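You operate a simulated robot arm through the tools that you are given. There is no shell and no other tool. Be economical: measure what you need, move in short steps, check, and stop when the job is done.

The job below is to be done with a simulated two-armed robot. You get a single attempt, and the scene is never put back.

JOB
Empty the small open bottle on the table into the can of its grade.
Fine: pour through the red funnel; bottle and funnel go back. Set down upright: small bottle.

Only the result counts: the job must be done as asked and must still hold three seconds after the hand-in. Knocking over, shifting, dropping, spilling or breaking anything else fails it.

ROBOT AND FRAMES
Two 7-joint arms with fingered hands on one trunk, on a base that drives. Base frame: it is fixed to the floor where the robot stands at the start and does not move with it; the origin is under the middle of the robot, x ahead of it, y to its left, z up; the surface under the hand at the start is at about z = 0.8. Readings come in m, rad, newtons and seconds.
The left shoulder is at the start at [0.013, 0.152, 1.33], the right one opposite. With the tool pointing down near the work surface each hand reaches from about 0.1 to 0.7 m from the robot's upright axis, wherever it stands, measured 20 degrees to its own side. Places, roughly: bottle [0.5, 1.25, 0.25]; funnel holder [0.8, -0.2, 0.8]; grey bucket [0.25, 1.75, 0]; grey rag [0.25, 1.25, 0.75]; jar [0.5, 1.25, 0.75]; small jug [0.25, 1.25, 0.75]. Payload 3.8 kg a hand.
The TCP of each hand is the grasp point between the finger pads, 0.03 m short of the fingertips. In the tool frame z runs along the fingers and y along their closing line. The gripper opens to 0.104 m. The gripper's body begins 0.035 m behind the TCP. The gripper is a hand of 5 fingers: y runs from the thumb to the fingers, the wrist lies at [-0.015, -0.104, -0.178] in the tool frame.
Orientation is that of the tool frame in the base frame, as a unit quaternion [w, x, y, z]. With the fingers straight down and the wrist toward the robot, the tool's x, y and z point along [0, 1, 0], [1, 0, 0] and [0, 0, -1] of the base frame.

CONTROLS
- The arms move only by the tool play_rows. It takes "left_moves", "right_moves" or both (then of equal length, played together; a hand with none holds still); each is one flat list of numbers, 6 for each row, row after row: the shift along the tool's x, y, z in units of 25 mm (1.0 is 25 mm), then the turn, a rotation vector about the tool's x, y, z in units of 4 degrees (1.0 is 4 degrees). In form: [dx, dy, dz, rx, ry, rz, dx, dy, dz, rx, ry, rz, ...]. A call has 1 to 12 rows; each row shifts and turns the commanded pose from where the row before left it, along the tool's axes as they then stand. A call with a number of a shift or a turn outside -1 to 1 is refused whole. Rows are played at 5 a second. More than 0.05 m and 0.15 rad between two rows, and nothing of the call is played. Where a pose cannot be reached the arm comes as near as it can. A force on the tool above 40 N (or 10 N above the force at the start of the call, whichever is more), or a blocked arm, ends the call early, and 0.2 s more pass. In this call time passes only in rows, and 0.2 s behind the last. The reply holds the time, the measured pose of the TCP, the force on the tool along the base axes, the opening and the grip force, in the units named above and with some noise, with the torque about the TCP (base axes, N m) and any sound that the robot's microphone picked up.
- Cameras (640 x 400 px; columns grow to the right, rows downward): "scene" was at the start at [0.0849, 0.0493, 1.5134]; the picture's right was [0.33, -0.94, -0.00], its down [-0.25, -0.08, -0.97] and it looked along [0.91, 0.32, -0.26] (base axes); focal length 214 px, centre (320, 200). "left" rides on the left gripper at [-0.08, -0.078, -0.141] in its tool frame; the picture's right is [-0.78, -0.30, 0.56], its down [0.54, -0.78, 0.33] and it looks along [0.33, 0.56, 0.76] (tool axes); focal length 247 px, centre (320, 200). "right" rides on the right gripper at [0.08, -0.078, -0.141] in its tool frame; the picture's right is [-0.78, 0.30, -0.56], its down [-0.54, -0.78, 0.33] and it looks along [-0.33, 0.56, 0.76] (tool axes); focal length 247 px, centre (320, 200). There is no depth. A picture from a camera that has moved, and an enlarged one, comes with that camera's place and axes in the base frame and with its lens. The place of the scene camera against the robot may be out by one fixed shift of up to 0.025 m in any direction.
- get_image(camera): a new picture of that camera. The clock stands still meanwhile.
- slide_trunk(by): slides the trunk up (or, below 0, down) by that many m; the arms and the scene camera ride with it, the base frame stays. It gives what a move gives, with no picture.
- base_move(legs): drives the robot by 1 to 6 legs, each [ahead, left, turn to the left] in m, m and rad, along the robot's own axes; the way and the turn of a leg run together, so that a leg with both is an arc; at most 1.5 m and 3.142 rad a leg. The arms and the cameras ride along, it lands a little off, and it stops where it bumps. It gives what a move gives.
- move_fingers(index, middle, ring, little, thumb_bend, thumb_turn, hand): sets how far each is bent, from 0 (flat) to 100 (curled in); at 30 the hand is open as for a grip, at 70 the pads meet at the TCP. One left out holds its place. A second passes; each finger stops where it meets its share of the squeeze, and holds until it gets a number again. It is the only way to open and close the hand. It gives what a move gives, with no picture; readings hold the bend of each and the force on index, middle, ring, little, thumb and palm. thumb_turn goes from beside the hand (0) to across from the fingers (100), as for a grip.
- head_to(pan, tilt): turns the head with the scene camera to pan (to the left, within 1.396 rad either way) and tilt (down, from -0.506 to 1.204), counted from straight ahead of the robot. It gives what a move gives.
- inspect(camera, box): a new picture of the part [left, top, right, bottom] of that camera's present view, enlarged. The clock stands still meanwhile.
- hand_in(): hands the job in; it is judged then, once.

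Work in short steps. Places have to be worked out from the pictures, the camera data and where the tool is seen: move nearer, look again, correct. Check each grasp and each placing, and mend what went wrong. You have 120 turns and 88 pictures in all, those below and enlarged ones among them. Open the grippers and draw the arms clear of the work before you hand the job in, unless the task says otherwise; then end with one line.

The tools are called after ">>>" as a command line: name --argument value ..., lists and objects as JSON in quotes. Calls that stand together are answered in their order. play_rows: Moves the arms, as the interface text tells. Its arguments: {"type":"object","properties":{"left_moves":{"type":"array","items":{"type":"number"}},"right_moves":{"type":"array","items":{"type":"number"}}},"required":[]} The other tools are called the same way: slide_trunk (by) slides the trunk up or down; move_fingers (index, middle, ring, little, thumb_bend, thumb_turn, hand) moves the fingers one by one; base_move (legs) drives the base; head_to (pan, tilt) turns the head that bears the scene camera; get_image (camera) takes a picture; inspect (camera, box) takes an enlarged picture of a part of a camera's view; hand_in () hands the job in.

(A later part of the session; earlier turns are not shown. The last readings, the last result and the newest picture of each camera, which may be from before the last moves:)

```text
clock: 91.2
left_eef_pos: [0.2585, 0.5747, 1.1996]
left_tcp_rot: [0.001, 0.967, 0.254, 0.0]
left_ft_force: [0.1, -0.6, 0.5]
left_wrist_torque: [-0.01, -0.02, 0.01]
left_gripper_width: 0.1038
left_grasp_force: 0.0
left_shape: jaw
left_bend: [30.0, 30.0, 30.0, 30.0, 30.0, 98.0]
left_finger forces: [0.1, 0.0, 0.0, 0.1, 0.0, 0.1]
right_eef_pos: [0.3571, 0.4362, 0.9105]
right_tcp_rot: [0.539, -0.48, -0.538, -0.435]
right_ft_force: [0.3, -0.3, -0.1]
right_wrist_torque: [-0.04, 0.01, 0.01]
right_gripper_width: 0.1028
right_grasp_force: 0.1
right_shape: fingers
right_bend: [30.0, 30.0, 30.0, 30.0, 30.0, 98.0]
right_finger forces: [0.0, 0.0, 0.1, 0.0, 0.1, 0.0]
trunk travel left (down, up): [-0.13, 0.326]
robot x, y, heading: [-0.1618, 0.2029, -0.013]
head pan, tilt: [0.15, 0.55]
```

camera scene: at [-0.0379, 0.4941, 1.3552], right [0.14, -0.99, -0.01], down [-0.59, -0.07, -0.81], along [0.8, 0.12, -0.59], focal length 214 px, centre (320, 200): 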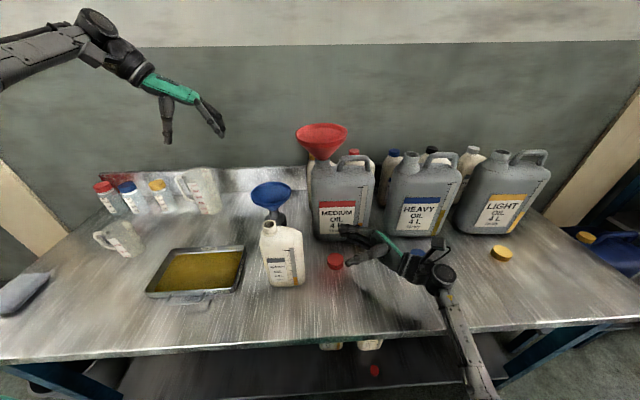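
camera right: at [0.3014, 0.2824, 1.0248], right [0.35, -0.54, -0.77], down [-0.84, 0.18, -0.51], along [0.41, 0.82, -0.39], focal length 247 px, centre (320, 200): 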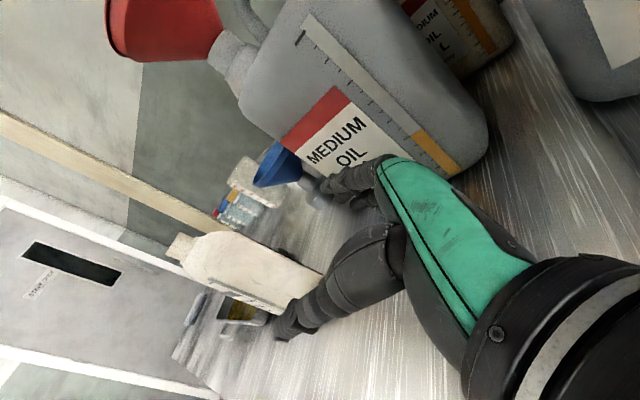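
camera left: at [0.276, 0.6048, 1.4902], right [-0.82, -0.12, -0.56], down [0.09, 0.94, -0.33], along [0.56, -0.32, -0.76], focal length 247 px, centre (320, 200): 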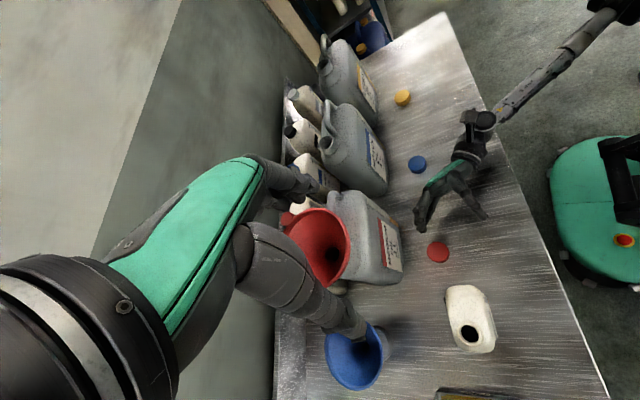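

The wrist limit is relieved. I advance 10 cm toward the bottle along the tool axis and look.

>>> play_rows --right_moves '[0, -0.03, 0.8, 0, 0, 0, 0, -0.03, 0.8, 0, 0, 0, 0, -0.03, 0.8, 0, 0, 0, 0, -0.03, 0.8, 0, 0, 0, 0, -0.03, 0.8, 0, 0, 0]'

>>> get_image --camera "right"

>>> get_image --camera "left"

```text
clock: 92.4
left_eef_pos: [0.259, 0.575, 1.2006]
left_tcp_rot: [0.001, 0.967, 0.254, 0.0]
left_ft_force: [-0.2, 0.6, -0.3]
left_wrist_torque: [0.0, -0.03, 0.02]
left_gripper_width: 0.1036
left_grasp_force: 0.2
left_shape: jaw
left_bend: [30.0, 30.0, 30.0, 30.0, 30.0, 98.0]
left_finger forces: [0.0, 0.0, 0.0, 0.1, 0.1, 0.0]
right_eef_pos: [0.3375, 0.534, 0.9053]
right_tcp_rot: [0.538, -0.481, -0.537, -0.436]
right_ft_force: [-0.7, 0.7, 0.1]
right_wrist_torque: [0.01, 0.02, 0.02]
right_gripper_width: 0.1032
right_grasp_force: 0.0
right_shape: fingers
right_bend: [30.0, 30.0, 30.0, 30.0, 30.0, 98.0]
right_finger forces: [0.0, 0.0, 0.0, 0.0, 0.0, 0.0]
trunk travel left (down, up): [-0.13, 0.326]
robot x, y, heading: [-0.16, 0.2071, -0.017]
head pan, tilt: [0.15, 0.55]
```

```text
23 pictures are left
camera right: at [0.2866, 0.3859, 0.9948], right [0.35, -0.54, -0.77], down [-0.84, 0.18, -0.51], along [0.41, 0.82, -0.39], focal length 247 px, centre (320, 200)
```

right: 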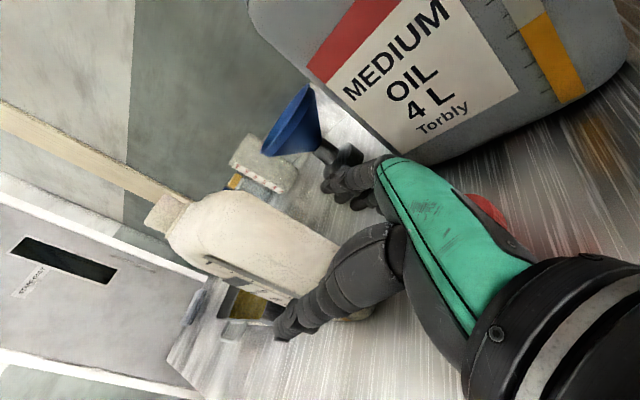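

```text
22 pictures are left
camera left: at [0.1506, 0.6039, 1.3404], right [-0.82, -0.12, -0.56], down [0.09, 0.94, -0.33], along [0.56, -0.32, -0.76], focal length 247 px, centre (320, 200)
```

left: 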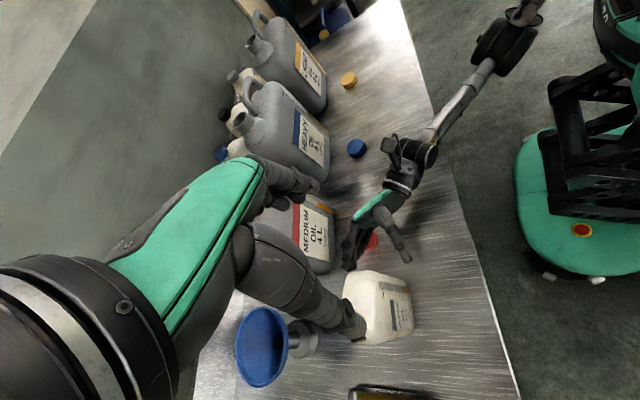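

Fingers and thumb straddle the bottle's end, roughly centred. I advance the remaining 7 cm.

>>> play_rows --right_moves '[0, -0.02, 0.75, 0, 0, 0, 0, -0.02, 0.75, 0, 0, 0, 0, -0.02, 0.75, 0, 0, 0, 0, -0.02, 0.7, 0, 0, 0]'

>>> inspect --camera "left" --box '[290, 180, 470, 360]'

```text
clock: 93.4
left_eef_pos: [0.2608, 0.5756, 1.1991]
left_tcp_rot: [0.002, 0.967, 0.254, 0.0]
left_ft_force: [0.5, 0.1, 0.5]
left_wrist_torque: [-0.02, -0.03, -0.02]
left_gripper_width: 0.1037
left_grasp_force: 0.0
left_shape: jaw
left_bend: [30.0, 30.0, 30.0, 30.0, 30.0, 98.0]
left_finger forces: [0.1, 0.0, 0.0, 0.0, 0.1, 0.1]
right_eef_pos: [0.33, 0.6009, 0.8957]
right_tcp_rot: [-0.538, 0.483, 0.538, 0.432]
right_ft_force: [0.5, 1.0, -0.3]
right_wrist_torque: [0.0, 0.01, 0.0]
right_gripper_width: 0.1032
right_grasp_force: 0.1
right_shape: fingers
right_bend: [30.0, 30.0, 30.0, 30.0, 30.0, 98.0]
right_finger forces: [0.0, 0.0, 0.0, 0.0, 0.0, 0.0]
right hand out of reach, approached as far as the arm can: row 4
trunk travel left (down, up): [-0.13, 0.326]
robot x, y, heading: [-0.1605, 0.2027, -0.013]
head pan, tilt: [0.15, 0.55]
```

```text
2.22 times, centred on (380, 270) of left
camera zoom: at [0.151, 0.6036, 1.3404], right [-0.82, -0.12, -0.56], down [0.09, 0.94, -0.33], along [0.56, -0.32, -0.76], focal length 549 px, centre (187, 44)
```

zoom: 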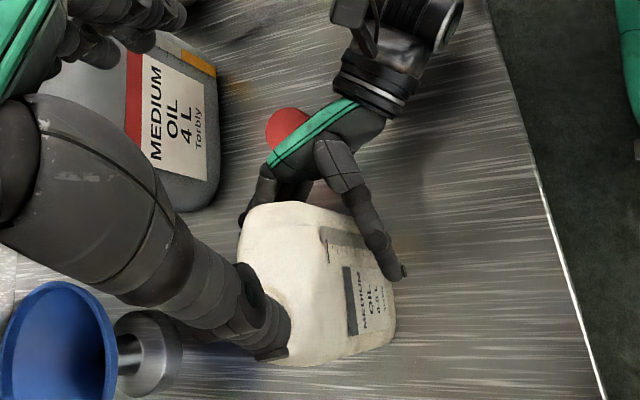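

Well straddled. I close part-way to feel which side touches first.

>>> move_fingers --hand "right" --index 44 --middle 44 --ring 44 --little 44 --thumb_bend 44

```text
clock: 94.4
left_eef_pos: [0.2589, 0.5754, 1.1997]
left_tcp_rot: [0.001, 0.967, 0.253, 0.0]
left_ft_force: [0.2, 0.1, -0.1]
left_wrist_torque: [-0.02, 0.01, -0.01]
left_gripper_width: 0.1038
left_grasp_force: 0.0
left_shape: jaw
left_bend: [30.0, 30.0, 30.0, 30.0, 30.0, 98.0]
left_finger forces: [0.0, 0.0, 0.0, 0.0, 0.0, 0.0]
right_eef_pos: [0.3303, 0.6006, 0.8983]
right_tcp_rot: [-0.538, 0.482, 0.539, 0.433]
right_ft_force: [0.2, 0.0, -0.6]
right_wrist_torque: [0.03, -0.01, -0.02]
right_gripper_width: 0.0686
right_grasp_force: 0.2
right_shape: fingers
right_bend: [44.0, 44.0, 44.0, 44.0, 43.0, 99.0]
right_finger forces: [0.1, 0.0, 0.0, 0.0, 0.3, 0.0]
trunk travel left (down, up): [-0.13, 0.326]
robot x, y, heading: [-0.1608, 0.2039, -0.013]
head pan, tilt: [0.15, 0.55]
```

Thumb just touches at opening 0.069, so it's centred. I close to grip.

>>> move_fingers --hand "right" --index 60 --middle 60 --ring 60 --little 60 --thumb_bend 62

```text
clock: 95.4
left_eef_pos: [0.2602, 0.5756, 1.1998]
left_tcp_rot: [0.001, 0.967, 0.253, 0.0]
left_ft_force: [-0.3, -0.7, -0.7]
left_wrist_torque: [0.02, 0.0, -0.03]
left_gripper_width: 0.1037
left_grasp_force: 0.0
left_shape: jaw
left_bend: [30.0, 30.0, 30.0, 30.0, 30.0, 98.0]
left_finger forces: [0.0, 0.0, 0.0, 0.0, 0.1, 0.0]
right_eef_pos: [0.3294, 0.6011, 0.8986]
right_tcp_rot: [-0.537, 0.482, 0.539, 0.433]
right_ft_force: [1.6, -0.6, 2.7]
right_wrist_torque: [0.03, -0.22, 0.01]
right_gripper_width: 0.0572
right_grasp_force: 21.3
right_shape: fingers
right_bend: [52.0, 54.0, 54.0, 55.0, 48.0, 98.0]
right_finger forces: [5.7, 5.1, 4.8, 5.8, 20.9, 0.0]
trunk travel left (down, up): [-0.13, 0.326]
robot x, y, heading: [-0.1566, 0.2038, -0.014]
head pan, tilt: [0.15, 0.55]
```

Firm, balanced grip (21 N). I lift 7.5 cm straight up and check.

>>> play_rows --right_moves '[0.5, 0, 0, 0, 0, 0, 1, 0, 0, 0, 0, 0, 1, 0, 0, 0, 0, 0, 0.5, 0, 0, 0, 0, 0]'

>>> get_image --camera "right"

```text
clock: 96.4
left_eef_pos: [0.2601, 0.5747, 1.1997]
left_tcp_rot: [0.001, 0.967, 0.254, 0.0]
left_ft_force: [-0.4, 0.3, 0.2]
left_wrist_torque: [-0.01, -0.02, -0.01]
left_gripper_width: 0.1035
left_grasp_force: 0.0
left_shape: jaw
left_bend: [30.0, 30.0, 30.0, 30.0, 30.0, 98.0]
left_finger forces: [0.0, 0.0, 0.1, 0.0, 0.1, 0.0]
right_eef_pos: [0.3296, 0.6088, 0.9769]
right_tcp_rot: [0.54, -0.48, -0.539, -0.433]
right_ft_force: [0.7, 0.5, -3.2]
right_wrist_torque: [-0.1, -0.05, -0.02]
right_gripper_width: 0.0571
right_grasp_force: 20.5
right_shape: fingers
right_bend: [52.0, 54.0, 54.0, 56.0, 48.0, 98.0]
right_finger forces: [6.1, 5.1, 4.3, 5.1, 20.7, 0.0]
trunk travel left (down, up): [-0.13, 0.326]
robot x, y, heading: [-0.1604, 0.2047, -0.015]
head pan, tilt: [0.15, 0.55]
```

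```text
20 pictures are left
camera right: at [0.2801, 0.4593, 1.0684], right [0.35, -0.54, -0.77], down [-0.84, 0.17, -0.51], along [0.41, 0.82, -0.4], focal length 247 px, centre (320, 200)
```

right: 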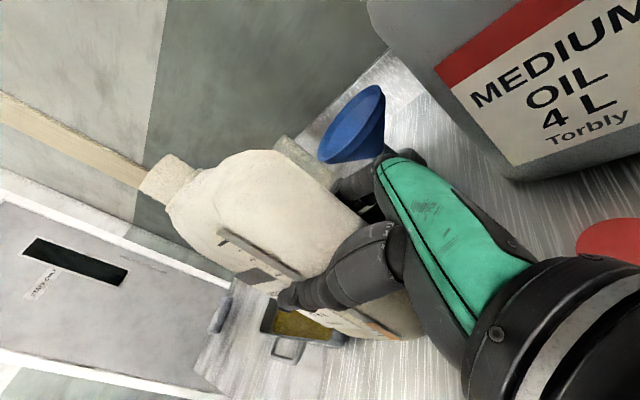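

Bottle held upright (about 3 N). I raise the trunk 0.32 m, keeping the bottle upright and clear.

>>> slide_trunk --by 0.32

>>> play_rows --right_moves '[0.1, -0.16, -0.95, 0, 0, 0, 0.1, -0.16, -0.95, 0, 0, 0, 0.1, -0.16, -0.95, 0, 0, 0, 0.1, -0.16, -0.95, 0, 0, 0, 0.1, -0.16, -0.95, 0, 0, 0, 0.1, -0.16, -0.95, 0, 0, 0, 0.1, -0.16, -0.95, 0, 0, 0, 0.1, -0.16, -0.95, 0, 0, 0, 0.1, -0.16, -0.95, 0, 0, 0, 0.1, -0.16, -0.95, 0, 0, 0, 0.1, -0.16, -0.95, 0, 0, 0, 0.1, -0.16, -0.95, 0, 0, 0]'

```text
clock: 99.6
left_eef_pos: [0.2594, 0.5762, 1.5188]
left_tcp_rot: [0.001, 0.967, 0.254, 0.001]
left_ft_force: [0.0, 0.5, 0.3]
left_wrist_torque: [0.0, 0.03, 0.0]
left_gripper_width: 0.1036
left_grasp_force: 0.1
left_shape: jaw
left_bend: [30.0, 30.0, 30.0, 30.0, 30.0, 98.0]
left_finger forces: [0.0, 0.1, 0.0, 0.0, 0.1, 0.0]
right_eef_pos: [0.3288, 0.6064, 1.2958]
right_tcp_rot: [0.538, -0.482, -0.537, -0.435]
right_ft_force: [-0.7, -0.9, -2.7]
right_wrist_torque: [-0.09, -0.01, -0.01]
right_gripper_width: 0.057
right_grasp_force: 20.3
right_shape: fingers
right_bend: [52.0, 54.0, 54.0, 56.0, 48.0, 98.0]
right_finger forces: [6.1, 5.0, 4.3, 5.0, 20.5, 0.0]
trunk travel left (down, up): [-0.45, 0.006]
robot x, y, heading: [-0.1583, 0.208, -0.013]
head pan, tilt: [0.15, 0.55]
```

```text
clock: 102.2
left_eef_pos: [0.2596, 0.5743, 1.5211]
left_tcp_rot: [0.0, 0.967, 0.253, 0.0]
left_ft_force: [-0.6, 1.3, -0.8]
left_wrist_torque: [0.0, -0.01, -0.02]
left_gripper_width: 0.1039
left_grasp_force: 0.1
left_shape: jaw
left_bend: [30.0, 30.0, 30.0, 30.0, 30.0, 98.0]
left_finger forces: [0.1, 0.1, 0.0, 0.0, 0.0, 0.1]
right_eef_pos: [0.3272, 0.3177, 1.3407]
right_tcp_rot: [0.54, -0.481, -0.537, -0.434]
right_ft_force: [-1.0, -0.1, -3.3]
right_wrist_torque: [-0.11, -0.05, -0.05]
right_gripper_width: 0.0568
right_grasp_force: 20.2
right_shape: fingers
right_bend: [52.0, 55.0, 55.0, 56.0, 48.0, 98.0]
right_finger forces: [6.1, 4.9, 4.3, 4.9, 20.1, 0.1]
trunk travel left (down, up): [-0.45, 0.006]
robot x, y, heading: [-0.1588, 0.2053, -0.013]
head pan, tilt: [0.15, 0.55]
```

I drive left 0.2 m and ahead 0.06 m with the upright bottle above everything, to bring the funnel within comfortable reach.

>>> base_move --legs '[[0.0, 0.2, 0.0], [0.06, 0.0, 0.0]]'

```text
clock: 104.3
left_eef_pos: [0.3064, 0.774, 1.5248]
left_tcp_rot: [0.001, 0.967, 0.254, 0.006]
left_ft_force: [-1.7, -0.1, 0.1]
left_wrist_torque: [0.01, -0.05, 0.03]
left_gripper_width: 0.1038
left_grasp_force: 0.0
left_shape: jaw
left_bend: [30.0, 30.0, 30.0, 30.0, 30.0, 98.0]
left_finger forces: [0.0, 0.1, 0.1, 0.0, 0.1, 0.1]
right_eef_pos: [0.3765, 0.517, 1.3455]
right_tcp_rot: [-0.536, 0.479, 0.54, 0.437]
right_ft_force: [-1.6, -0.3, -1.8]
right_wrist_torque: [-0.11, 0.0, -0.01]
right_gripper_width: 0.0569
right_grasp_force: 20.3
right_shape: fingers
right_bend: [52.0, 55.0, 55.0, 56.0, 48.0, 98.0]
right_finger forces: [5.9, 4.9, 4.2, 4.7, 20.2, 0.0]
trunk travel left (down, up): [-0.45, 0.006]
robot x, y, heading: [-0.0997, 0.403, -0.007]
head pan, tilt: [0.15, 0.55]
```

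Move the bottle to the pour start point (0.537, 0.455, 1.335), still upright, and view from the left camera.

>>> play_rows --right_moves '[-0.03, 0.95, -0.573, 0, 0, 0, -0.03, 0.95, -0.573, 0, 0, 0, -0.03, 0.95, -0.573, 0, 0, 0, -0.03, 0.95, -0.573, 0, 0, 0, -0.03, 0.95, -0.573, 0, 0, 0, -0.03, 0.95, -0.573, 0, 0, 0]'

>>> get_image --camera "left"

>>> get_image --camera "scene"

```text
clock: 105.8
left_eef_pos: [0.3218, 0.7758, 1.5212]
left_tcp_rot: [0.001, 0.967, 0.254, 0.001]
left_ft_force: [0.4, -0.1, -0.4]
left_wrist_torque: [0.0, -0.02, 0.0]
left_gripper_width: 0.1037
left_grasp_force: 0.1
left_shape: jaw
left_bend: [30.0, 30.0, 30.0, 30.0, 30.0, 98.0]
left_finger forces: [0.0, 0.1, 0.1, 0.1, 0.0, 0.0]
right_eef_pos: [0.5411, 0.455, 1.3311]
right_tcp_rot: [0.539, -0.481, -0.538, -0.435]
right_ft_force: [0.1, 0.0, -2.5]
right_wrist_torque: [-0.06, -0.04, 0.01]
right_gripper_width: 0.0568
right_grasp_force: 19.5
right_shape: fingers
right_bend: [52.0, 55.0, 55.0, 56.0, 48.0, 98.0]
right_finger forces: [6.0, 4.8, 4.2, 4.8, 19.7, 0.0]
trunk travel left (down, up): [-0.45, 0.006]
robot x, y, heading: [-0.0973, 0.4046, -0.014]
head pan, tilt: [0.15, 0.55]
```

```text
19 pictures are left
camera left: at [0.2113, 0.8038, 1.6611], right [-0.82, -0.12, -0.56], down [0.09, 0.94, -0.33], along [0.57, -0.32, -0.76], focal length 247 px, centre (320, 200)
```

left: 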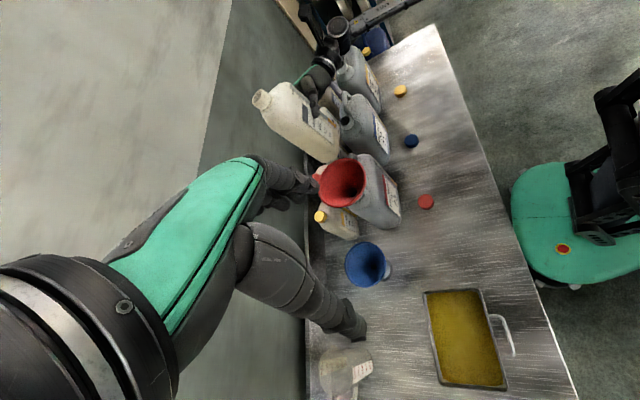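

```text
18 pictures are left
camera scene: at [-0.0165, 0.4362, 1.5368], right [0.14, -0.99, 0.0], down [-0.52, -0.07, -0.85], along [0.84, 0.12, -0.52], focal length 214 px, centre (320, 200)
```

scene: 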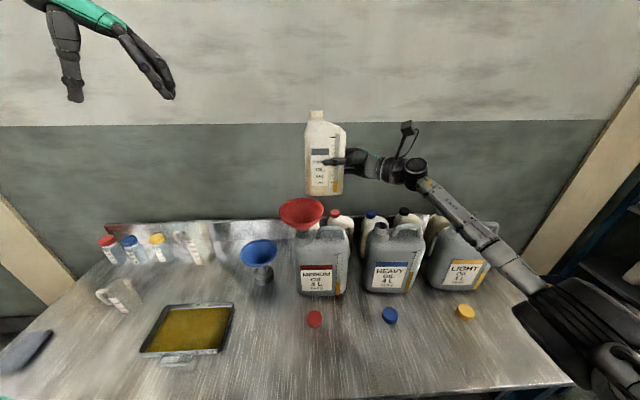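

Funnel centre reconfirmed at (0.521, 0.552). I tilt the bottle 48° in place (oil is low, no flow yet).

>>> play_rows --right_moves '[0, 0, 0, 0, -1, 0, 0, 0, 0, 0, -1, 0, 0, 0, 0, 0, -1, 0, 0, 0, 0, 0, -1, 0, 0, 0, 0, 0, -1, 0, 0, 0, 0, 0, -1, 0, 0, 0, 0, 0, -1, 0, 0, 0, 0, 0, -1, 0, 0, 0, 0, 0, -1, 0, 0, 0, 0, 0, -1, 0, 0, 0, 0, 0, -1, 0, 0, 0, 0, 0, -1, 0]'

>>> get_image --camera "scene"

```text
clock: 108.3
left_eef_pos: [0.3218, 0.7763, 1.5204]
left_tcp_rot: [0.001, 0.967, 0.254, 0.001]
left_ft_force: [-0.4, 0.7, 0.1]
left_wrist_torque: [-0.03, 0.01, -0.01]
left_gripper_width: 0.1039
left_grasp_force: 0.1
left_shape: jaw
left_bend: [30.0, 30.0, 30.0, 30.0, 30.0, 98.0]
left_finger forces: [0.0, 0.1, 0.0, 0.0, 0.1, 0.0]
right_eef_pos: [0.543, 0.4576, 1.3323]
right_tcp_rot: [-0.274, 0.616, 0.711, 0.202]
right_ft_force: [0.0, -0.6, -2.5]
right_wrist_torque: [-0.01, -0.04, -0.01]
right_gripper_width: 0.0569
right_grasp_force: 19.3
right_shape: fingers
right_bend: [52.0, 55.0, 55.0, 56.0, 48.0, 98.0]
right_finger forces: [6.3, 4.8, 4.2, 4.5, 19.6, 0.1]
trunk travel left (down, up): [-0.45, 0.006]
robot x, y, heading: [-0.0964, 0.4055, -0.008]
head pan, tilt: [0.15, 0.55]
```

```text
17 pictures are left
camera scene: at [-0.0158, 0.4366, 1.5368], right [0.14, -0.99, 0.0], down [-0.52, -0.07, -0.85], along [0.84, 0.12, -0.52], focal length 214 px, centre (320, 200)
```

scene: 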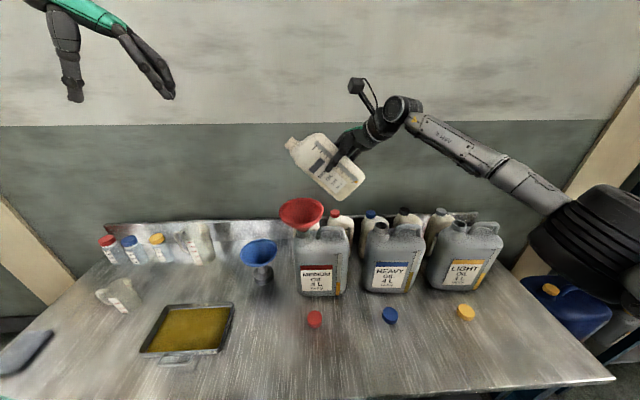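

Tilting works and the mouth is above the funnel. I lower 5 cm, then tilt a further 28° to where flow may begin, and look.

>>> play_rows --right_moves '[-0.815, -0.05, 0.63, 0, 0, 0, -0.815, -0.05, 0.63, 0, 0, 0, 0, 0, 0, 0, -1, 0, 0, 0, 0, 0, -1, 0, 0, 0, 0, 0, -1, 0, 0, 0, 0, 0, -1, 0, 0, 0, 0, 0, -1, 0, 0, 0, 0, 0, -0.8, 0, 0, 0, 0, 0, -0.7, 0, 0, 0, 0, 0, -0.5, 0]'

>>> inspect --camera "scene" --box '[240, 110, 400, 230]'

```text
clock: 110.5
left_eef_pos: [0.3211, 0.7768, 1.5209]
left_tcp_rot: [0.001, 0.967, 0.253, 0.001]
left_ft_force: [1.0, 0.4, 0.6]
left_wrist_torque: [0.02, 0.01, -0.03]
left_gripper_width: 0.1037
left_grasp_force: 0.0
left_shape: jaw
left_bend: [30.0, 30.0, 30.0, 30.0, 30.0, 98.0]
left_finger forces: [0.1, 0.1, 0.0, 0.0, 0.0, 0.1]
right_eef_pos: [0.5414, 0.4468, 1.2811]
right_tcp_rot: [-0.094, 0.646, 0.756, 0.046]
right_ft_force: [1.1, -0.8, -2.0]
right_wrist_torque: [0.04, 0.0, 0.01]
right_gripper_width: 0.0569
right_grasp_force: 19.3
right_shape: fingers
right_bend: [52.0, 55.0, 55.0, 56.0, 48.0, 98.0]
right_finger forces: [6.3, 4.8, 4.0, 4.5, 19.4, 0.1]
trunk travel left (down, up): [-0.45, 0.006]
robot x, y, heading: [-0.0978, 0.4052, -0.013]
head pan, tilt: [0.15, 0.55]
```

```text
3.33 times, centred on (320, 170) of scene
camera zoom: at [-0.0157, 0.4366, 1.5367], right [0.14, -0.99, 0.0], down [-0.52, -0.07, -0.85], along [0.84, 0.12, -0.52], focal length 715 px, centre (320, 300)
```

zoom: 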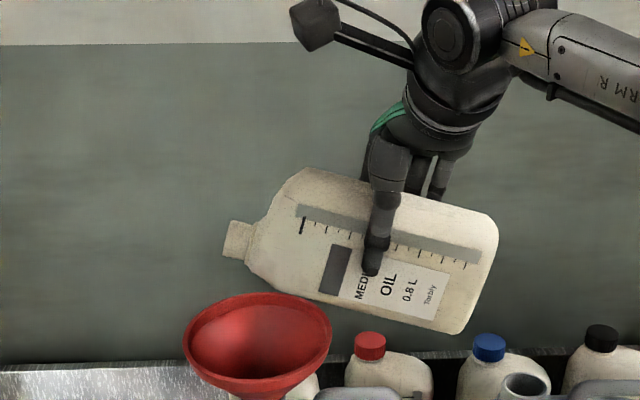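

No flow yet at 76°; mouth sits over the funnel. I continue tilting slowly with pauses.

>>> play_rows --right_moves '[0, 0, 0, 0, -0.8, 0, 0, 0, 0, 0, -0.8, 0, 0, 0, 0, 0, -0.6, 0, 0, 0, 0, 0, 0, 0, 0, 0, 0, 0, -0.5, 0, 0, 0, 0, 0, 0, 0, 0, 0, 0, 0, -0.5, 0, 0, 0, 0, 0, 0, 0, 0, 0, 0, 0, 0, 0]'

>>> inspect --camera "scene" --box '[240, 110, 400, 230]'

```text
clock: 112.5
left_eef_pos: [0.3207, 0.7749, 1.5197]
left_tcp_rot: [0.0, 0.967, 0.254, 0.0]
left_ft_force: [0.6, -0.2, -0.1]
left_wrist_torque: [0.0, -0.04, 0.0]
left_gripper_width: 0.1038
left_grasp_force: 0.1
left_shape: jaw
left_bend: [30.0, 30.0, 30.0, 30.0, 30.0, 98.0]
left_finger forces: [0.1, 0.1, 0.0, 0.1, 0.0, 0.0]
right_eef_pos: [0.5411, 0.4458, 1.2824]
right_tcp_rot: [-0.009, 0.648, 0.761, -0.026]
right_ft_force: [-0.6, -0.1, -2.9]
right_wrist_torque: [0.02, -0.01, 0.0]
right_gripper_width: 0.0567
right_grasp_force: 19.6
right_shape: fingers
right_bend: [52.0, 55.0, 55.0, 56.0, 48.0, 98.0]
right_finger forces: [6.4, 4.8, 4.0, 4.3, 19.3, 0.1]
trunk travel left (down, up): [-0.45, 0.006]
robot x, y, heading: [-0.0977, 0.4051, -0.009]
head pan, tilt: [0.15, 0.55]
```

```text
3.33 times, centred on (320, 170) of scene
camera zoom: at [-0.0156, 0.4362, 1.5367], right [0.14, -0.99, 0.0], down [-0.52, -0.07, -0.85], along [0.84, 0.12, -0.52], focal length 715 px, centre (320, 300)
```

zoom: 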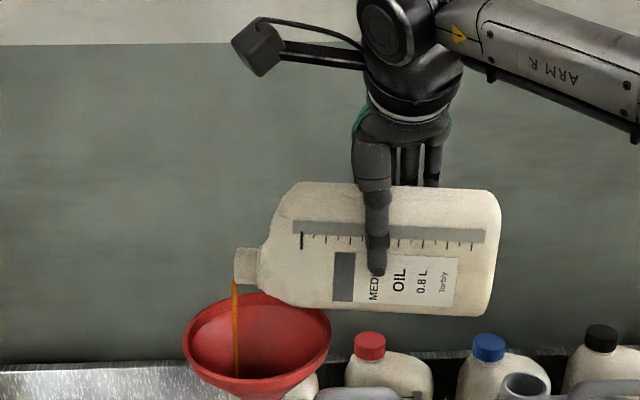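

Oil is flowing cleanly into the funnel. I hold, then tilt a little more.

>>> play_rows --right_moves '[0, 0, 0, 0, 0, 0, 0, 0, 0, 0, 0, 0, 0, 0, 0, 0, 0, 0, 0, 0, 0, 0, 0, 0, 0, 0, 0, 0, 0, 0, 0, 0, 0, 0, -0.4, 0, 0, 0, 0, 0, 0, 0, 0, 0, 0, 0, 0, 0, 0, 0, 0, 0, -0.4, 0, 0, 0, 0, 0, 0, 0, 0, 0, 0, 0, -0.4, 0, 0, 0, 0, 0, 0, 0]'

>>> play_rows --right_moves '[0, 0, 0, 0, -0.5, 0, 0, 0, 0, 0, 0, 0, 0, 0, 0, 0, -0.5, 0, 0, 0, 0, 0, 0, 0, 0, 0, 0, 0, -0.5, 0, 0, 0, 0, 0, 0, 0, 0, 0, 0, 0, -0.5, 0, 0, 0, 0, 0, 0, 0, 0, 0, 0, 0, -0.5, 0, 0, 0, 0, 0, 0, 0, 0, 0, 0, 0, -0.5, 0, 0, 0, 0, 0, 0, 0]'

>>> inspect --camera "scene" --box '[240, 110, 400, 230]'

```text
clock: 115.2
left_eef_pos: [0.3221, 0.7756, 1.5215]
left_tcp_rot: [0.001, 0.967, 0.254, 0.001]
left_ft_force: [-0.5, -0.2, 0.6]
left_wrist_torque: [-0.03, -0.04, -0.01]
left_gripper_width: 0.1037
left_grasp_force: 0.1
left_shape: jaw
left_bend: [30.0, 30.0, 30.0, 30.0, 30.0, 98.0]
left_finger forces: [0.0, 0.0, 0.1, 0.0, 0.0, 0.0]
right_eef_pos: [0.5394, 0.4447, 1.2835]
right_tcp_rot: [0.023, 0.646, 0.761, -0.054]
right_ft_force: [-0.2, 0.4, -2.3]
right_wrist_torque: [0.0, 0.01, 0.02]
right_gripper_width: 0.0571
right_grasp_force: 19.3
right_shape: fingers
right_bend: [52.0, 55.0, 55.0, 56.0, 48.0, 98.0]
right_finger forces: [6.3, 4.8, 4.0, 4.3, 19.4, 0.0]
trunk travel left (down, up): [-0.45, 0.006]
robot x, y, heading: [-0.0951, 0.4032, -0.009]
head pan, tilt: [0.15, 0.55]
```

```text
clock: 117.8
left_eef_pos: [0.3199, 0.7763, 1.5209]
left_tcp_rot: [0.0, 0.967, 0.254, 0.0]
left_ft_force: [0.3, -0.3, 0.4]
left_wrist_torque: [0.02, -0.01, -0.02]
left_gripper_width: 0.1038
left_grasp_force: 0.1
left_shape: jaw
left_bend: [30.0, 30.0, 30.0, 30.0, 30.0, 98.0]
left_finger forces: [0.0, 0.0, 0.0, 0.0, 0.0, 0.1]
right_eef_pos: [0.5398, 0.4452, 1.2814]
right_tcp_rot: [0.102, 0.637, 0.755, -0.121]
right_ft_force: [1.2, -0.1, -1.0]
right_wrist_torque: [-0.01, -0.05, 0.0]
right_gripper_width: 0.0568
right_grasp_force: 19.3
right_shape: fingers
right_bend: [52.0, 55.0, 55.0, 56.0, 48.0, 98.0]
right_finger forces: [6.3, 4.6, 3.9, 4.3, 19.5, 0.1]
trunk travel left (down, up): [-0.45, 0.006]
robot x, y, heading: [-0.0963, 0.404, -0.011]
head pan, tilt: [0.15, 0.55]
```

```text
3.33 times, centred on (320, 170) of scene
camera zoom: at [-0.016, 0.4364, 1.5368], right [0.14, -0.99, 0.0], down [-0.52, -0.07, -0.85], along [0.84, 0.12, -0.52], focal length 715 px, centre (320, 300)
```

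zoom: 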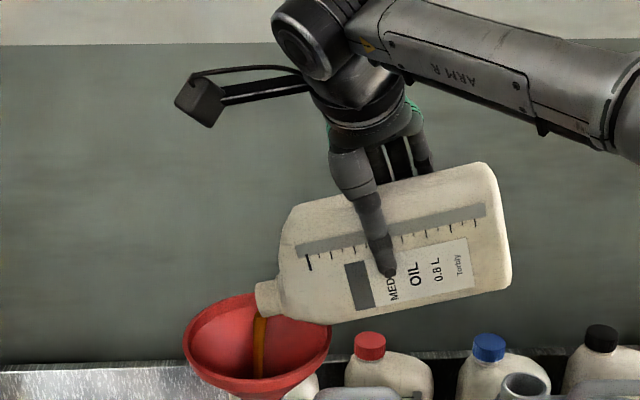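

Flow continues into the funnel's middle at ~105°. I keep pouring: shift slightly left/up while tilting to about 120°.

>>> play_rows --right_moves '[0, 0, 0, 0, 0, 0, 0, 0, 0, 0, 0, 0, 0.17, 0, -0.11, 0, -0.5, 0, 0, 0, 0, 0, 0, 0, 0.17, 0, -0.11, 0, -0.5, 0, 0, 0, 0, 0, 0, 0, 0.17, 0, -0.11, 0, -0.5, 0, 0, 0, 0, 0, -0.5, 0, 0.17, 0, -0.11, 0, -0.5, 0, 0, 0, 0, 0, -0.5, 0, 0, 0, 0, 0, -0.5, 0, 0, 0, 0, 0, 0, 0]'

>>> play_rows --right_moves '[0, 0, 0, 0, 0, 0, 0, 0, 0, 0, 0, 0, 0, 0, 0, 0, 0, 0, 0, 0, 0, 0, 0, 0, 0, 0, 0, 0, 0, 0, 0, 0, 0, 0, 0, 0, 0, 0, 0, 0, 0, 0, 0, 0, 0, 0, 0, 0, 0, 0, 0, 0, 0, 0, 0, 0, 0, 0, 0, 0, 0, 0, 0, 0, 0, 0, 0, 0, 0, 0, 0, 0]'

>>> inspect --camera "scene" --box '[240, 110, 400, 230]'

```text
clock: 120.3
left_eef_pos: [0.3199, 0.7758, 1.5209]
left_tcp_rot: [0.0, 0.967, 0.254, 0.001]
left_ft_force: [0.3, 0.2, 0.4]
left_wrist_torque: [-0.03, 0.0, 0.01]
left_gripper_width: 0.1038
left_grasp_force: 0.1
left_shape: jaw
left_bend: [30.0, 30.0, 30.0, 30.0, 30.0, 98.0]
left_finger forces: [0.0, 0.0, 0.1, 0.1, 0.0, 0.0]
right_eef_pos: [0.5327, 0.4613, 1.286]
right_tcp_rot: [0.195, 0.617, 0.737, -0.198]
right_ft_force: [0.3, 0.0, 0.2]
right_wrist_torque: [0.03, -0.07, -0.02]
right_gripper_width: 0.0571
right_grasp_force: 19.3
right_shape: fingers
right_bend: [52.0, 55.0, 55.0, 56.0, 48.0, 98.0]
right_finger forces: [6.4, 4.8, 3.8, 4.3, 19.5, 0.0]
right hand out of reach, approached as far as the arm can: row 10
trunk travel left (down, up): [-0.45, 0.006]
robot x, y, heading: [-0.1, 0.4023, -0.013]
head pan, tilt: [0.15, 0.55]
```

```text
clock: 123.0
left_eef_pos: [0.3207, 0.775, 1.5216]
left_tcp_rot: [0.001, 0.967, 0.254, 0.001]
left_ft_force: [-0.2, 0.9, 0.2]
left_wrist_torque: [-0.02, 0.0, -0.01]
left_gripper_width: 0.1037
left_grasp_force: 0.1
left_shape: jaw
left_bend: [30.0, 30.0, 30.0, 30.0, 30.0, 98.0]
left_finger forces: [0.0, 0.0, 0.0, 0.0, 0.1, 0.0]
right_eef_pos: [0.5317, 0.4618, 1.2859]
right_tcp_rot: [0.193, 0.617, 0.737, -0.197]
right_ft_force: [-0.3, 0.1, -1.5]
right_wrist_torque: [0.0, 0.02, 0.01]
right_gripper_width: 0.0569
right_grasp_force: 19.2
right_shape: fingers
right_bend: [52.0, 55.0, 55.0, 56.0, 48.0, 98.0]
right_finger forces: [6.3, 4.6, 3.8, 4.4, 19.5, 0.0]
trunk travel left (down, up): [-0.45, 0.006]
robot x, y, heading: [-0.0967, 0.4119, -0.013]
head pan, tilt: [0.15, 0.55]
```

```text
3.33 times, centred on (320, 170) of scene
camera zoom: at [-0.016, 0.4363, 1.5368], right [0.14, -0.99, 0.0], down [-0.52, -0.07, -0.85], along [0.84, 0.12, -0.52], focal length 715 px, centre (320, 300)
```

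zoom: 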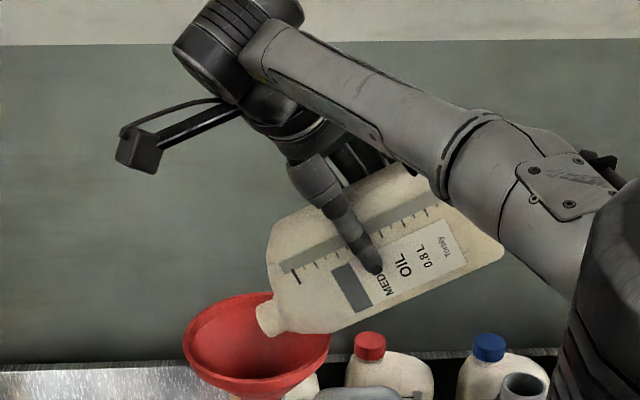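

Flow has stopped and the bottle's gauge is empty. I wait a bit for drips, then raise and start righting the bottle.

>>> play_rows --right_moves '[0, 0, 0, 0, 0, 0, 0, 0, 0, 0, 0, 0, 0, 0, 0, 0, 0, 0, 0, 0, 0, 0, 0, 0, 0, 0, 0, 0, 0, 0, 0, 0, 0, 0, 0, 0, 0, 0, 0, 0, 0, 0, 0, 0, 0, 0, 0, 0, -0.53, 0, -0.85, 0, 0, 0, -0.53, 0, -0.85, 0, 0, 0]'

>>> play_rows --right_moves '[0, 0, 0, 0, 1, 0, 0, 0, 0, 0, 1, 0, 0, 0, 0, 0, 1, 0, 0, 0, 0, 0, 1, 0, 0, 0, 0, 0, 1, 0, 0, 0, 0, 0, 1, 0, 0, 0, 0, 0, 1, 0, 0, 0, 0, 0, 1, 0, 0, 0, 0, 0, 1, 0, 0, 0, 0, 0, 1, 0, 0, 0, 0, 0, 1, 0, 0, 0, 0, 0, 1, 0]'

>>> play_rows --right_moves '[0, 0, 0, 0, 1, 0, 0, 0, 0, 0, 1, 0, 0, 0, 0, 0, 1, 0, 0, 0, 0, 0, 1, 0, 0, 0, 0, 0, 1, 0, 0, 0, 0, 0, 1, 0, 0, 0, 0, 0, 1, 0, 0, 0, 0, 0, 1, 0, 0, 0, 0, 0, 1, 0, 0, 0, 0, 0, 1, 0, 0, 0, 0, 0, 1, 0, 0, 0, 0, 0, 1, 0]'

```text
clock: 125.2
left_eef_pos: [0.3204, 0.775, 1.5209]
left_tcp_rot: [0.001, 0.967, 0.254, 0.001]
left_ft_force: [0.0, 0.7, -0.7]
left_wrist_torque: [0.0, 0.01, -0.02]
left_gripper_width: 0.1037
left_grasp_force: 0.1
left_shape: jaw
left_bend: [30.0, 30.0, 30.0, 30.0, 30.0, 98.0]
left_finger forces: [0.0, 0.0, 0.1, 0.0, 0.0, 0.0]
right_eef_pos: [0.5275, 0.4557, 1.332]
right_tcp_rot: [0.194, 0.617, 0.737, -0.196]
right_ft_force: [-1.1, -0.3, -0.7]
right_wrist_torque: [-0.01, 0.03, 0.0]
right_gripper_width: 0.0568
right_grasp_force: 18.8
right_shape: fingers
right_bend: [52.0, 55.0, 55.0, 56.0, 48.0, 98.0]
right_finger forces: [6.3, 4.6, 3.9, 4.2, 19.5, 0.1]
right hand out of reach, approached as far as the arm can: row 9, 10
trunk travel left (down, up): [-0.45, 0.006]
robot x, y, heading: [-0.0979, 0.4034, -0.016]
head pan, tilt: [0.15, 0.55]
```

```text
clock: 127.8
left_eef_pos: [0.3212, 0.775, 1.52]
left_tcp_rot: [0.0, 0.967, 0.253, 0.001]
left_ft_force: [0.1, -0.3, 0.8]
left_wrist_torque: [0.0, 0.01, -0.01]
left_gripper_width: 0.1039
left_grasp_force: 0.0
left_shape: jaw
left_bend: [30.0, 30.0, 30.0, 30.0, 30.0, 98.0]
left_finger forces: [0.1, 0.0, 0.0, 0.0, 0.0, 0.0]
right_eef_pos: [0.5274, 0.4562, 1.3349]
right_tcp_rot: [-0.124, 0.645, 0.751, 0.071]
right_ft_force: [-0.1, -0.3, -1.1]
right_wrist_torque: [0.01, 0.01, -0.02]
right_gripper_width: 0.0567
right_grasp_force: 18.9
right_shape: fingers
right_bend: [52.0, 55.0, 55.0, 56.0, 48.0, 98.0]
right_finger forces: [6.2, 4.6, 3.8, 4.2, 19.2, 0.0]
trunk travel left (down, up): [-0.45, 0.006]
robot x, y, heading: [-0.0997, 0.4043, -0.01]
head pan, tilt: [0.15, 0.55]
```

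```text
clock: 130.3
left_eef_pos: [0.321, 0.7751, 1.5223]
left_tcp_rot: [0.0, 0.967, 0.254, 0.0]
left_ft_force: [0.4, 0.4, -0.4]
left_wrist_torque: [0.01, -0.01, 0.0]
left_gripper_width: 0.1038
left_grasp_force: 0.1
left_shape: jaw
left_bend: [30.0, 30.0, 30.0, 30.0, 30.0, 98.0]
left_finger forces: [0.0, 0.0, 0.1, 0.0, 0.1, 0.0]
right_eef_pos: [0.5287, 0.4568, 1.3328]
right_tcp_rot: [-0.418, 0.56, 0.637, 0.327]
right_ft_force: [0.0, -0.2, -0.7]
right_wrist_torque: [-0.01, -0.01, 0.02]
right_gripper_width: 0.0569
right_grasp_force: 19.0
right_shape: fingers
right_bend: [52.0, 55.0, 55.0, 56.0, 48.0, 98.0]
right_finger forces: [6.1, 4.8, 3.9, 4.2, 19.1, 0.0]
trunk travel left (down, up): [-0.45, 0.006]
robot x, y, heading: [-0.0999, 0.4051, -0.018]
head pan, tilt: [0.15, 0.55]
```

The bottle weighs about 1 N now (empty). I finish righting it and step back from above the funnel.

>>> play_rows --right_moves '[0, 0, 0, 0, 0.98, 0, 0, 0, 0, 0, 0.98, 0, 0, 0, 0, 0, 0.98, 0, 0, 0, 0, 0, 0.98, 0, 0, 0, 0, 0, 0.98, 0, 0, 0, 0, 0, 0.98, 0, 0.03, -0.93, 0.55, 0, 0, 0, 0.03, -0.93, 0.55, 0, 0, 0, 0.03, -0.93, 0.55, 0, 0, 0, 0.03, -0.93, 0.55, 0, 0, 0, 0.03, -0.93, 0.55, 0, 0, 0, 0.03, -0.93, 0.55, 0, 0, 0]'

>>> base_move --legs '[[-0.06, 0.0, 0.0], [0.0, -0.2, 0.0]]'

```text
clock: 132.9
left_eef_pos: [0.3201, 0.7765, 1.5208]
left_tcp_rot: [0.002, 0.967, 0.254, 0.001]
left_ft_force: [0.4, -0.7, 0.7]
left_wrist_torque: [-0.04, -0.01, -0.02]
left_gripper_width: 0.1036
left_grasp_force: 0.1
left_shape: jaw
left_bend: [30.0, 30.0, 30.0, 30.0, 30.0, 98.0]
left_finger forces: [0.0, 0.0, 0.0, 0.1, 0.0, 0.0]
right_eef_pos: [0.3748, 0.5182, 1.3434]
right_tcp_rot: [0.539, -0.481, -0.538, -0.435]
right_ft_force: [0.8, -0.8, -0.1]
right_wrist_torque: [-0.01, 0.02, 0.0]
right_gripper_width: 0.0567
right_grasp_force: 18.5
right_shape: fingers
right_bend: [52.0, 55.0, 55.0, 56.0, 48.0, 98.0]
right_finger forces: [6.2, 4.6, 3.9, 4.0, 18.8, 0.0]
trunk travel left (down, up): [-0.45, 0.006]
robot x, y, heading: [-0.0987, 0.4061, -0.008]
head pan, tilt: [0.15, 0.55]
```

```text
clock: 135.1
left_eef_pos: [0.2585, 0.5843, 1.5201]
left_tcp_rot: [0.003, 0.967, 0.256, 0.001]
left_ft_force: [0.2, -0.2, -0.2]
left_wrist_torque: [-0.05, 0.02, 0.02]
left_gripper_width: 0.1037
left_grasp_force: 0.1
left_shape: jaw
left_bend: [30.0, 30.0, 30.0, 30.0, 30.0, 98.0]
left_finger forces: [0.0, 0.0, 0.0, 0.0, 0.1, 0.0]
right_eef_pos: [0.3139, 0.3268, 1.3429]
right_tcp_rot: [-0.539, 0.481, 0.539, 0.433]
right_ft_force: [1.1, -0.4, -0.3]
right_wrist_torque: [0.0, -0.02, 0.01]
right_gripper_width: 0.0566
right_grasp_force: 18.8
right_shape: fingers
right_bend: [52.0, 55.0, 55.0, 56.0, 48.0, 98.0]
right_finger forces: [6.2, 4.6, 4.0, 4.1, 18.9, 0.0]
trunk travel left (down, up): [-0.45, 0.006]
robot x, y, heading: [-0.1587, 0.2057, -0.009]
head pan, tilt: [0.15, 0.55]
```

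Now back to the bottle's original spot: move the hand left/down, then lower the trunk by 0.32 m.

>>> play_rows --right_moves '[-0.104, 0.205, 0.898, 0, 0, 0, -0.104, 0.205, 0.898, 0, 0, 0, -0.104, 0.205, 0.898, 0, 0, 0, -0.104, 0.205, 0.898, 0, 0, 0, -0.104, 0.205, 0.898, 0, 0, 0, -0.104, 0.205, 0.898, 0, 0, 0, -0.104, 0.205, 0.898, 0, 0, 0, -0.104, 0.205, 0.898, 0, 0, 0, -0.104, 0.205, 0.898, 0, 0, 0, -0.104, 0.205, 0.898, 0, 0, 0, -0.104, 0.205, 0.898, 0, 0, 0, -0.104, 0.205, 0.898, 0, 0, 0]'

>>> slide_trunk --by -0.32

```text
clock: 137.7
left_eef_pos: [0.2581, 0.5813, 1.5206]
left_tcp_rot: [0.001, 0.967, 0.255, 0.0]
left_ft_force: [0.4, -0.4, 0.1]
left_wrist_torque: [-0.03, 0.02, 0.03]
left_gripper_width: 0.1039
left_grasp_force: 0.1
left_shape: jaw
left_bend: [30.0, 30.0, 30.0, 30.0, 30.0, 98.0]
left_finger forces: [0.0, 0.0, 0.0, 0.0, 0.0, 0.0]
right_eef_pos: [0.3278, 0.5977, 1.2953]
right_tcp_rot: [-0.538, 0.48, 0.54, 0.433]
right_ft_force: [0.2, 0.2, -0.3]
right_wrist_torque: [0.01, -0.01, 0.0]
right_gripper_width: 0.0567
right_grasp_force: 18.6
right_shape: fingers
right_bend: [52.0, 55.0, 55.0, 57.0, 49.0, 98.0]
right_finger forces: [6.0, 4.6, 3.8, 3.9, 18.5, 0.1]
trunk travel left (down, up): [-0.45, 0.006]
robot x, y, heading: [-0.1561, 0.2063, -0.013]
head pan, tilt: [0.15, 0.55]
```

```text
clock: 140.9
left_eef_pos: [0.2577, 0.579, 1.201]
left_tcp_rot: [0.001, 0.967, 0.255, 0.003]
left_ft_force: [-0.3, 0.1, 0.5]
left_wrist_torque: [-0.01, 0.0, 0.01]
left_gripper_width: 0.1038
left_grasp_force: 0.1
left_shape: jaw
left_bend: [30.0, 30.0, 30.0, 30.0, 30.0, 98.0]
left_finger forces: [0.0, 0.0, 0.0, 0.0, 0.0, 0.0]
right_eef_pos: [0.3281, 0.5948, 0.9779]
right_tcp_rot: [0.539, -0.48, -0.539, -0.433]
right_ft_force: [-0.1, 0.1, -0.6]
right_wrist_torque: [0.01, 0.0, 0.0]
right_gripper_width: 0.0565
right_grasp_force: 18.6
right_shape: fingers
right_bend: [52.0, 55.0, 55.0, 57.0, 49.0, 98.0]
right_finger forces: [6.2, 4.5, 3.7, 3.8, 18.3, 0.0]
trunk travel left (down, up): [-0.13, 0.326]
robot x, y, heading: [-0.1618, 0.2024, -0.007]
head pan, tilt: [0.15, 0.55]
```

Down to ~1 cm above the table, with small corrections.

>>> play_rows --right_moves '[-0.9, 0.08, 0.12, 0, 0, 0, -0.9, 0.08, 0.12, 0, 0, 0, -0.9, 0.08, 0.12, 0, 0, 0, -0.15, 0, 0, 0, 0, 0, -0.15, 0, 0, 0, 0, 0]'

>>> get_image --camera "left"

```text
clock: 142.1
left_eef_pos: [0.2577, 0.5792, 1.2003]
left_tcp_rot: [0.001, 0.967, 0.256, 0.0]
left_ft_force: [0.1, -0.4, -0.8]
left_wrist_torque: [0.02, -0.01, -0.02]
left_gripper_width: 0.1039
left_grasp_force: 0.1
left_shape: jaw
left_bend: [30.0, 30.0, 30.0, 30.0, 30.0, 98.0]
left_finger forces: [0.0, 0.1, 0.1, 0.0, 0.0, 0.0]
right_eef_pos: [0.3278, 0.6014, 0.9017]
right_tcp_rot: [-0.539, 0.48, 0.54, 0.433]
right_ft_force: [0.2, 0.9, -0.1]
right_wrist_torque: [-0.01, 0.0, -0.02]
right_gripper_width: 0.0565
right_grasp_force: 19.0
right_shape: fingers
right_bend: [52.0, 55.0, 55.0, 57.0, 49.0, 98.0]
right_finger forces: [6.2, 4.5, 3.8, 3.8, 18.4, 0.0]
trunk travel left (down, up): [-0.13, 0.326]
robot x, y, heading: [-0.1612, 0.2065, -0.007]
head pan, tilt: [0.15, 0.55]
```

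```text
12 pictures are left
camera left: at [0.1489, 0.6072, 1.3408], right [-0.82, -0.13, -0.56], down [0.08, 0.94, -0.33], along [0.57, -0.32, -0.76], focal length 247 px, centre (320, 200)
```

left: 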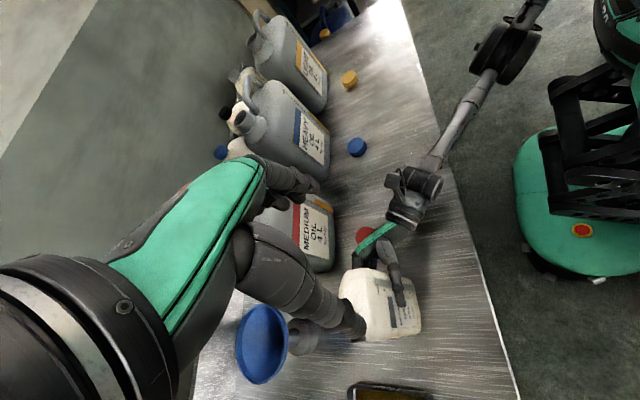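

Nearly down; I lower a few more millimetres to contact.

>>> play_rows --right_moves '[-0.08, 0, 0, 0, 0, 0, -0.08, 0, 0, 0, 0, 0]'

```text
clock: 142.7
left_eef_pos: [0.2575, 0.5783, 1.2005]
left_tcp_rot: [0.0, 0.967, 0.256, 0.0]
left_ft_force: [-0.1, -1.3, 0.1]
left_wrist_torque: [-0.01, -0.03, 0.04]
left_gripper_width: 0.1038
left_grasp_force: 0.0
left_shape: jaw
left_bend: [30.0, 30.0, 30.0, 30.0, 30.0, 98.0]
left_finger forces: [0.1, 0.0, 0.0, 0.1, 0.0, 0.0]
right_eef_pos: [0.3281, 0.6009, 0.8987]
right_tcp_rot: [0.54, -0.48, -0.539, -0.433]
right_ft_force: [0.3, 1.5, 2.6]
right_wrist_torque: [0.08, -0.04, 0.01]
right_gripper_width: 0.0566
right_grasp_force: 18.3
right_shape: fingers
right_bend: [53.0, 55.0, 55.0, 57.0, 49.0, 98.0]
right_finger forces: [6.0, 4.4, 3.9, 4.2, 18.7, 0.0]
trunk travel left (down, up): [-0.13, 0.326]
robot x, y, heading: [-0.1595, 0.2076, -0.007]
head pan, tilt: [0.15, 0.55]
```

Contact with the table (2.6 N up). Release in two steps.

>>> move_fingers --hand "right" --index 48 --middle 48 --ring 48 --little 48 --thumb_bend 44

>>> move_fingers --hand "right" --index 28 --middle 28 --ring 28 --little 28 --thumb_bend 30

>>> play_rows --right_moves '[0, 0, -0.7, 0, 0, 0, 0, 0, -0.7, 0, 0, 0, 0, 0, -0.7, 0, 0, 0, 0, 0, -0.7, 0, 0, 0, 0, 0, -0.7, 0, 0, 0, 0, 0, -0.7, 0, 0, 0]'

>>> get_image --camera "scene"

```text
clock: 143.7
left_eef_pos: [0.258, 0.5787, 1.2]
left_tcp_rot: [0.001, 0.967, 0.256, 0.0]
left_ft_force: [-0.1, -1.3, -0.4]
left_wrist_torque: [-0.02, 0.0, 0.0]
left_gripper_width: 0.104
left_grasp_force: 0.0
left_shape: jaw
left_bend: [30.0, 30.0, 30.0, 30.0, 30.0, 98.0]
left_finger forces: [0.0, 0.1, 0.0, 0.1, 0.1, 0.0]
right_eef_pos: [0.3286, 0.6003, 0.8968]
right_tcp_rot: [-0.539, 0.48, 0.539, 0.434]
right_ft_force: [0.2, -0.4, 0.8]
right_wrist_torque: [0.01, 0.03, 0.0]
right_gripper_width: 0.0633
right_grasp_force: 1.0
right_shape: fingers
right_bend: [48.0, 48.0, 48.0, 48.0, 43.0, 99.0]
right_finger forces: [0.5, 0.0, 0.0, 0.0, 0.6, 0.0]
trunk travel left (down, up): [-0.13, 0.326]
robot x, y, heading: [-0.1606, 0.21, -0.011]
head pan, tilt: [0.15, 0.55]
```

```text
clock: 144.7
left_eef_pos: [0.2572, 0.5798, 1.2014]
left_tcp_rot: [0.0, 0.967, 0.255, 0.0]
left_ft_force: [-1.0, 1.5, -0.3]
left_wrist_torque: [0.01, 0.02, 0.0]
left_gripper_width: 0.1038
left_grasp_force: 0.1
left_shape: jaw
left_bend: [30.0, 30.0, 30.0, 30.0, 30.0, 98.0]
left_finger forces: [0.0, 0.0, 0.0, 0.0, 0.0, 0.0]
right_eef_pos: [0.3302, 0.602, 0.8978]
right_tcp_rot: [0.539, -0.48, -0.539, -0.434]
right_ft_force: [0.4, -0.4, -1.3]
right_wrist_torque: [0.01, 0.0, 0.02]
right_gripper_width: 0.1061
right_grasp_force: 0.0
right_shape: fingers
right_bend: [28.0, 28.0, 28.0, 28.0, 30.0, 98.0]
right_finger forces: [0.0, 0.1, 0.1, 0.0, 0.0, 0.0]
trunk travel left (down, up): [-0.13, 0.326]
robot x, y, heading: [-0.1604, 0.2113, -0.011]
head pan, tilt: [0.15, 0.55]
```

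```text
clock: 146.1
left_eef_pos: [0.258, 0.5786, 1.2001]
left_tcp_rot: [0.001, 0.967, 0.255, 0.001]
left_ft_force: [0.9, 0.3, -0.4]
left_wrist_torque: [0.02, 0.0, -0.03]
left_gripper_width: 0.1039
left_grasp_force: 0.0
left_shape: jaw
left_bend: [30.0, 30.0, 30.0, 30.0, 30.0, 98.0]
left_finger forces: [0.0, 0.0, 0.0, 0.1, 0.0, 0.0]
right_eef_pos: [0.3465, 0.4961, 0.9027]
right_tcp_rot: [0.54, -0.48, -0.539, -0.432]
right_ft_force: [-0.6, -0.4, -0.3]
right_wrist_torque: [0.02, -0.01, -0.01]
right_gripper_width: 0.1062
right_grasp_force: 0.0
right_shape: fingers
right_bend: [28.0, 28.0, 28.0, 28.0, 30.0, 98.0]
right_finger forces: [0.1, 0.0, 0.0, 0.0, 0.1, 0.0]
trunk travel left (down, up): [-0.13, 0.326]
robot x, y, heading: [-0.1591, 0.2042, -0.004]
head pan, tilt: [0.15, 0.55]
```

```text
11 pictures are left
camera scene: at [0.0401, 0.237, 1.1674], right [0.14, -0.99, -0.04], down [-0.73, -0.07, -0.68], along [0.67, 0.12, -0.73], focal length 214 px, centre (320, 200)
```

scene: 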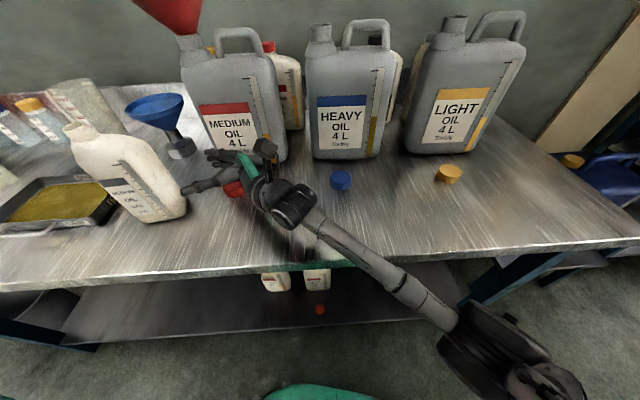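

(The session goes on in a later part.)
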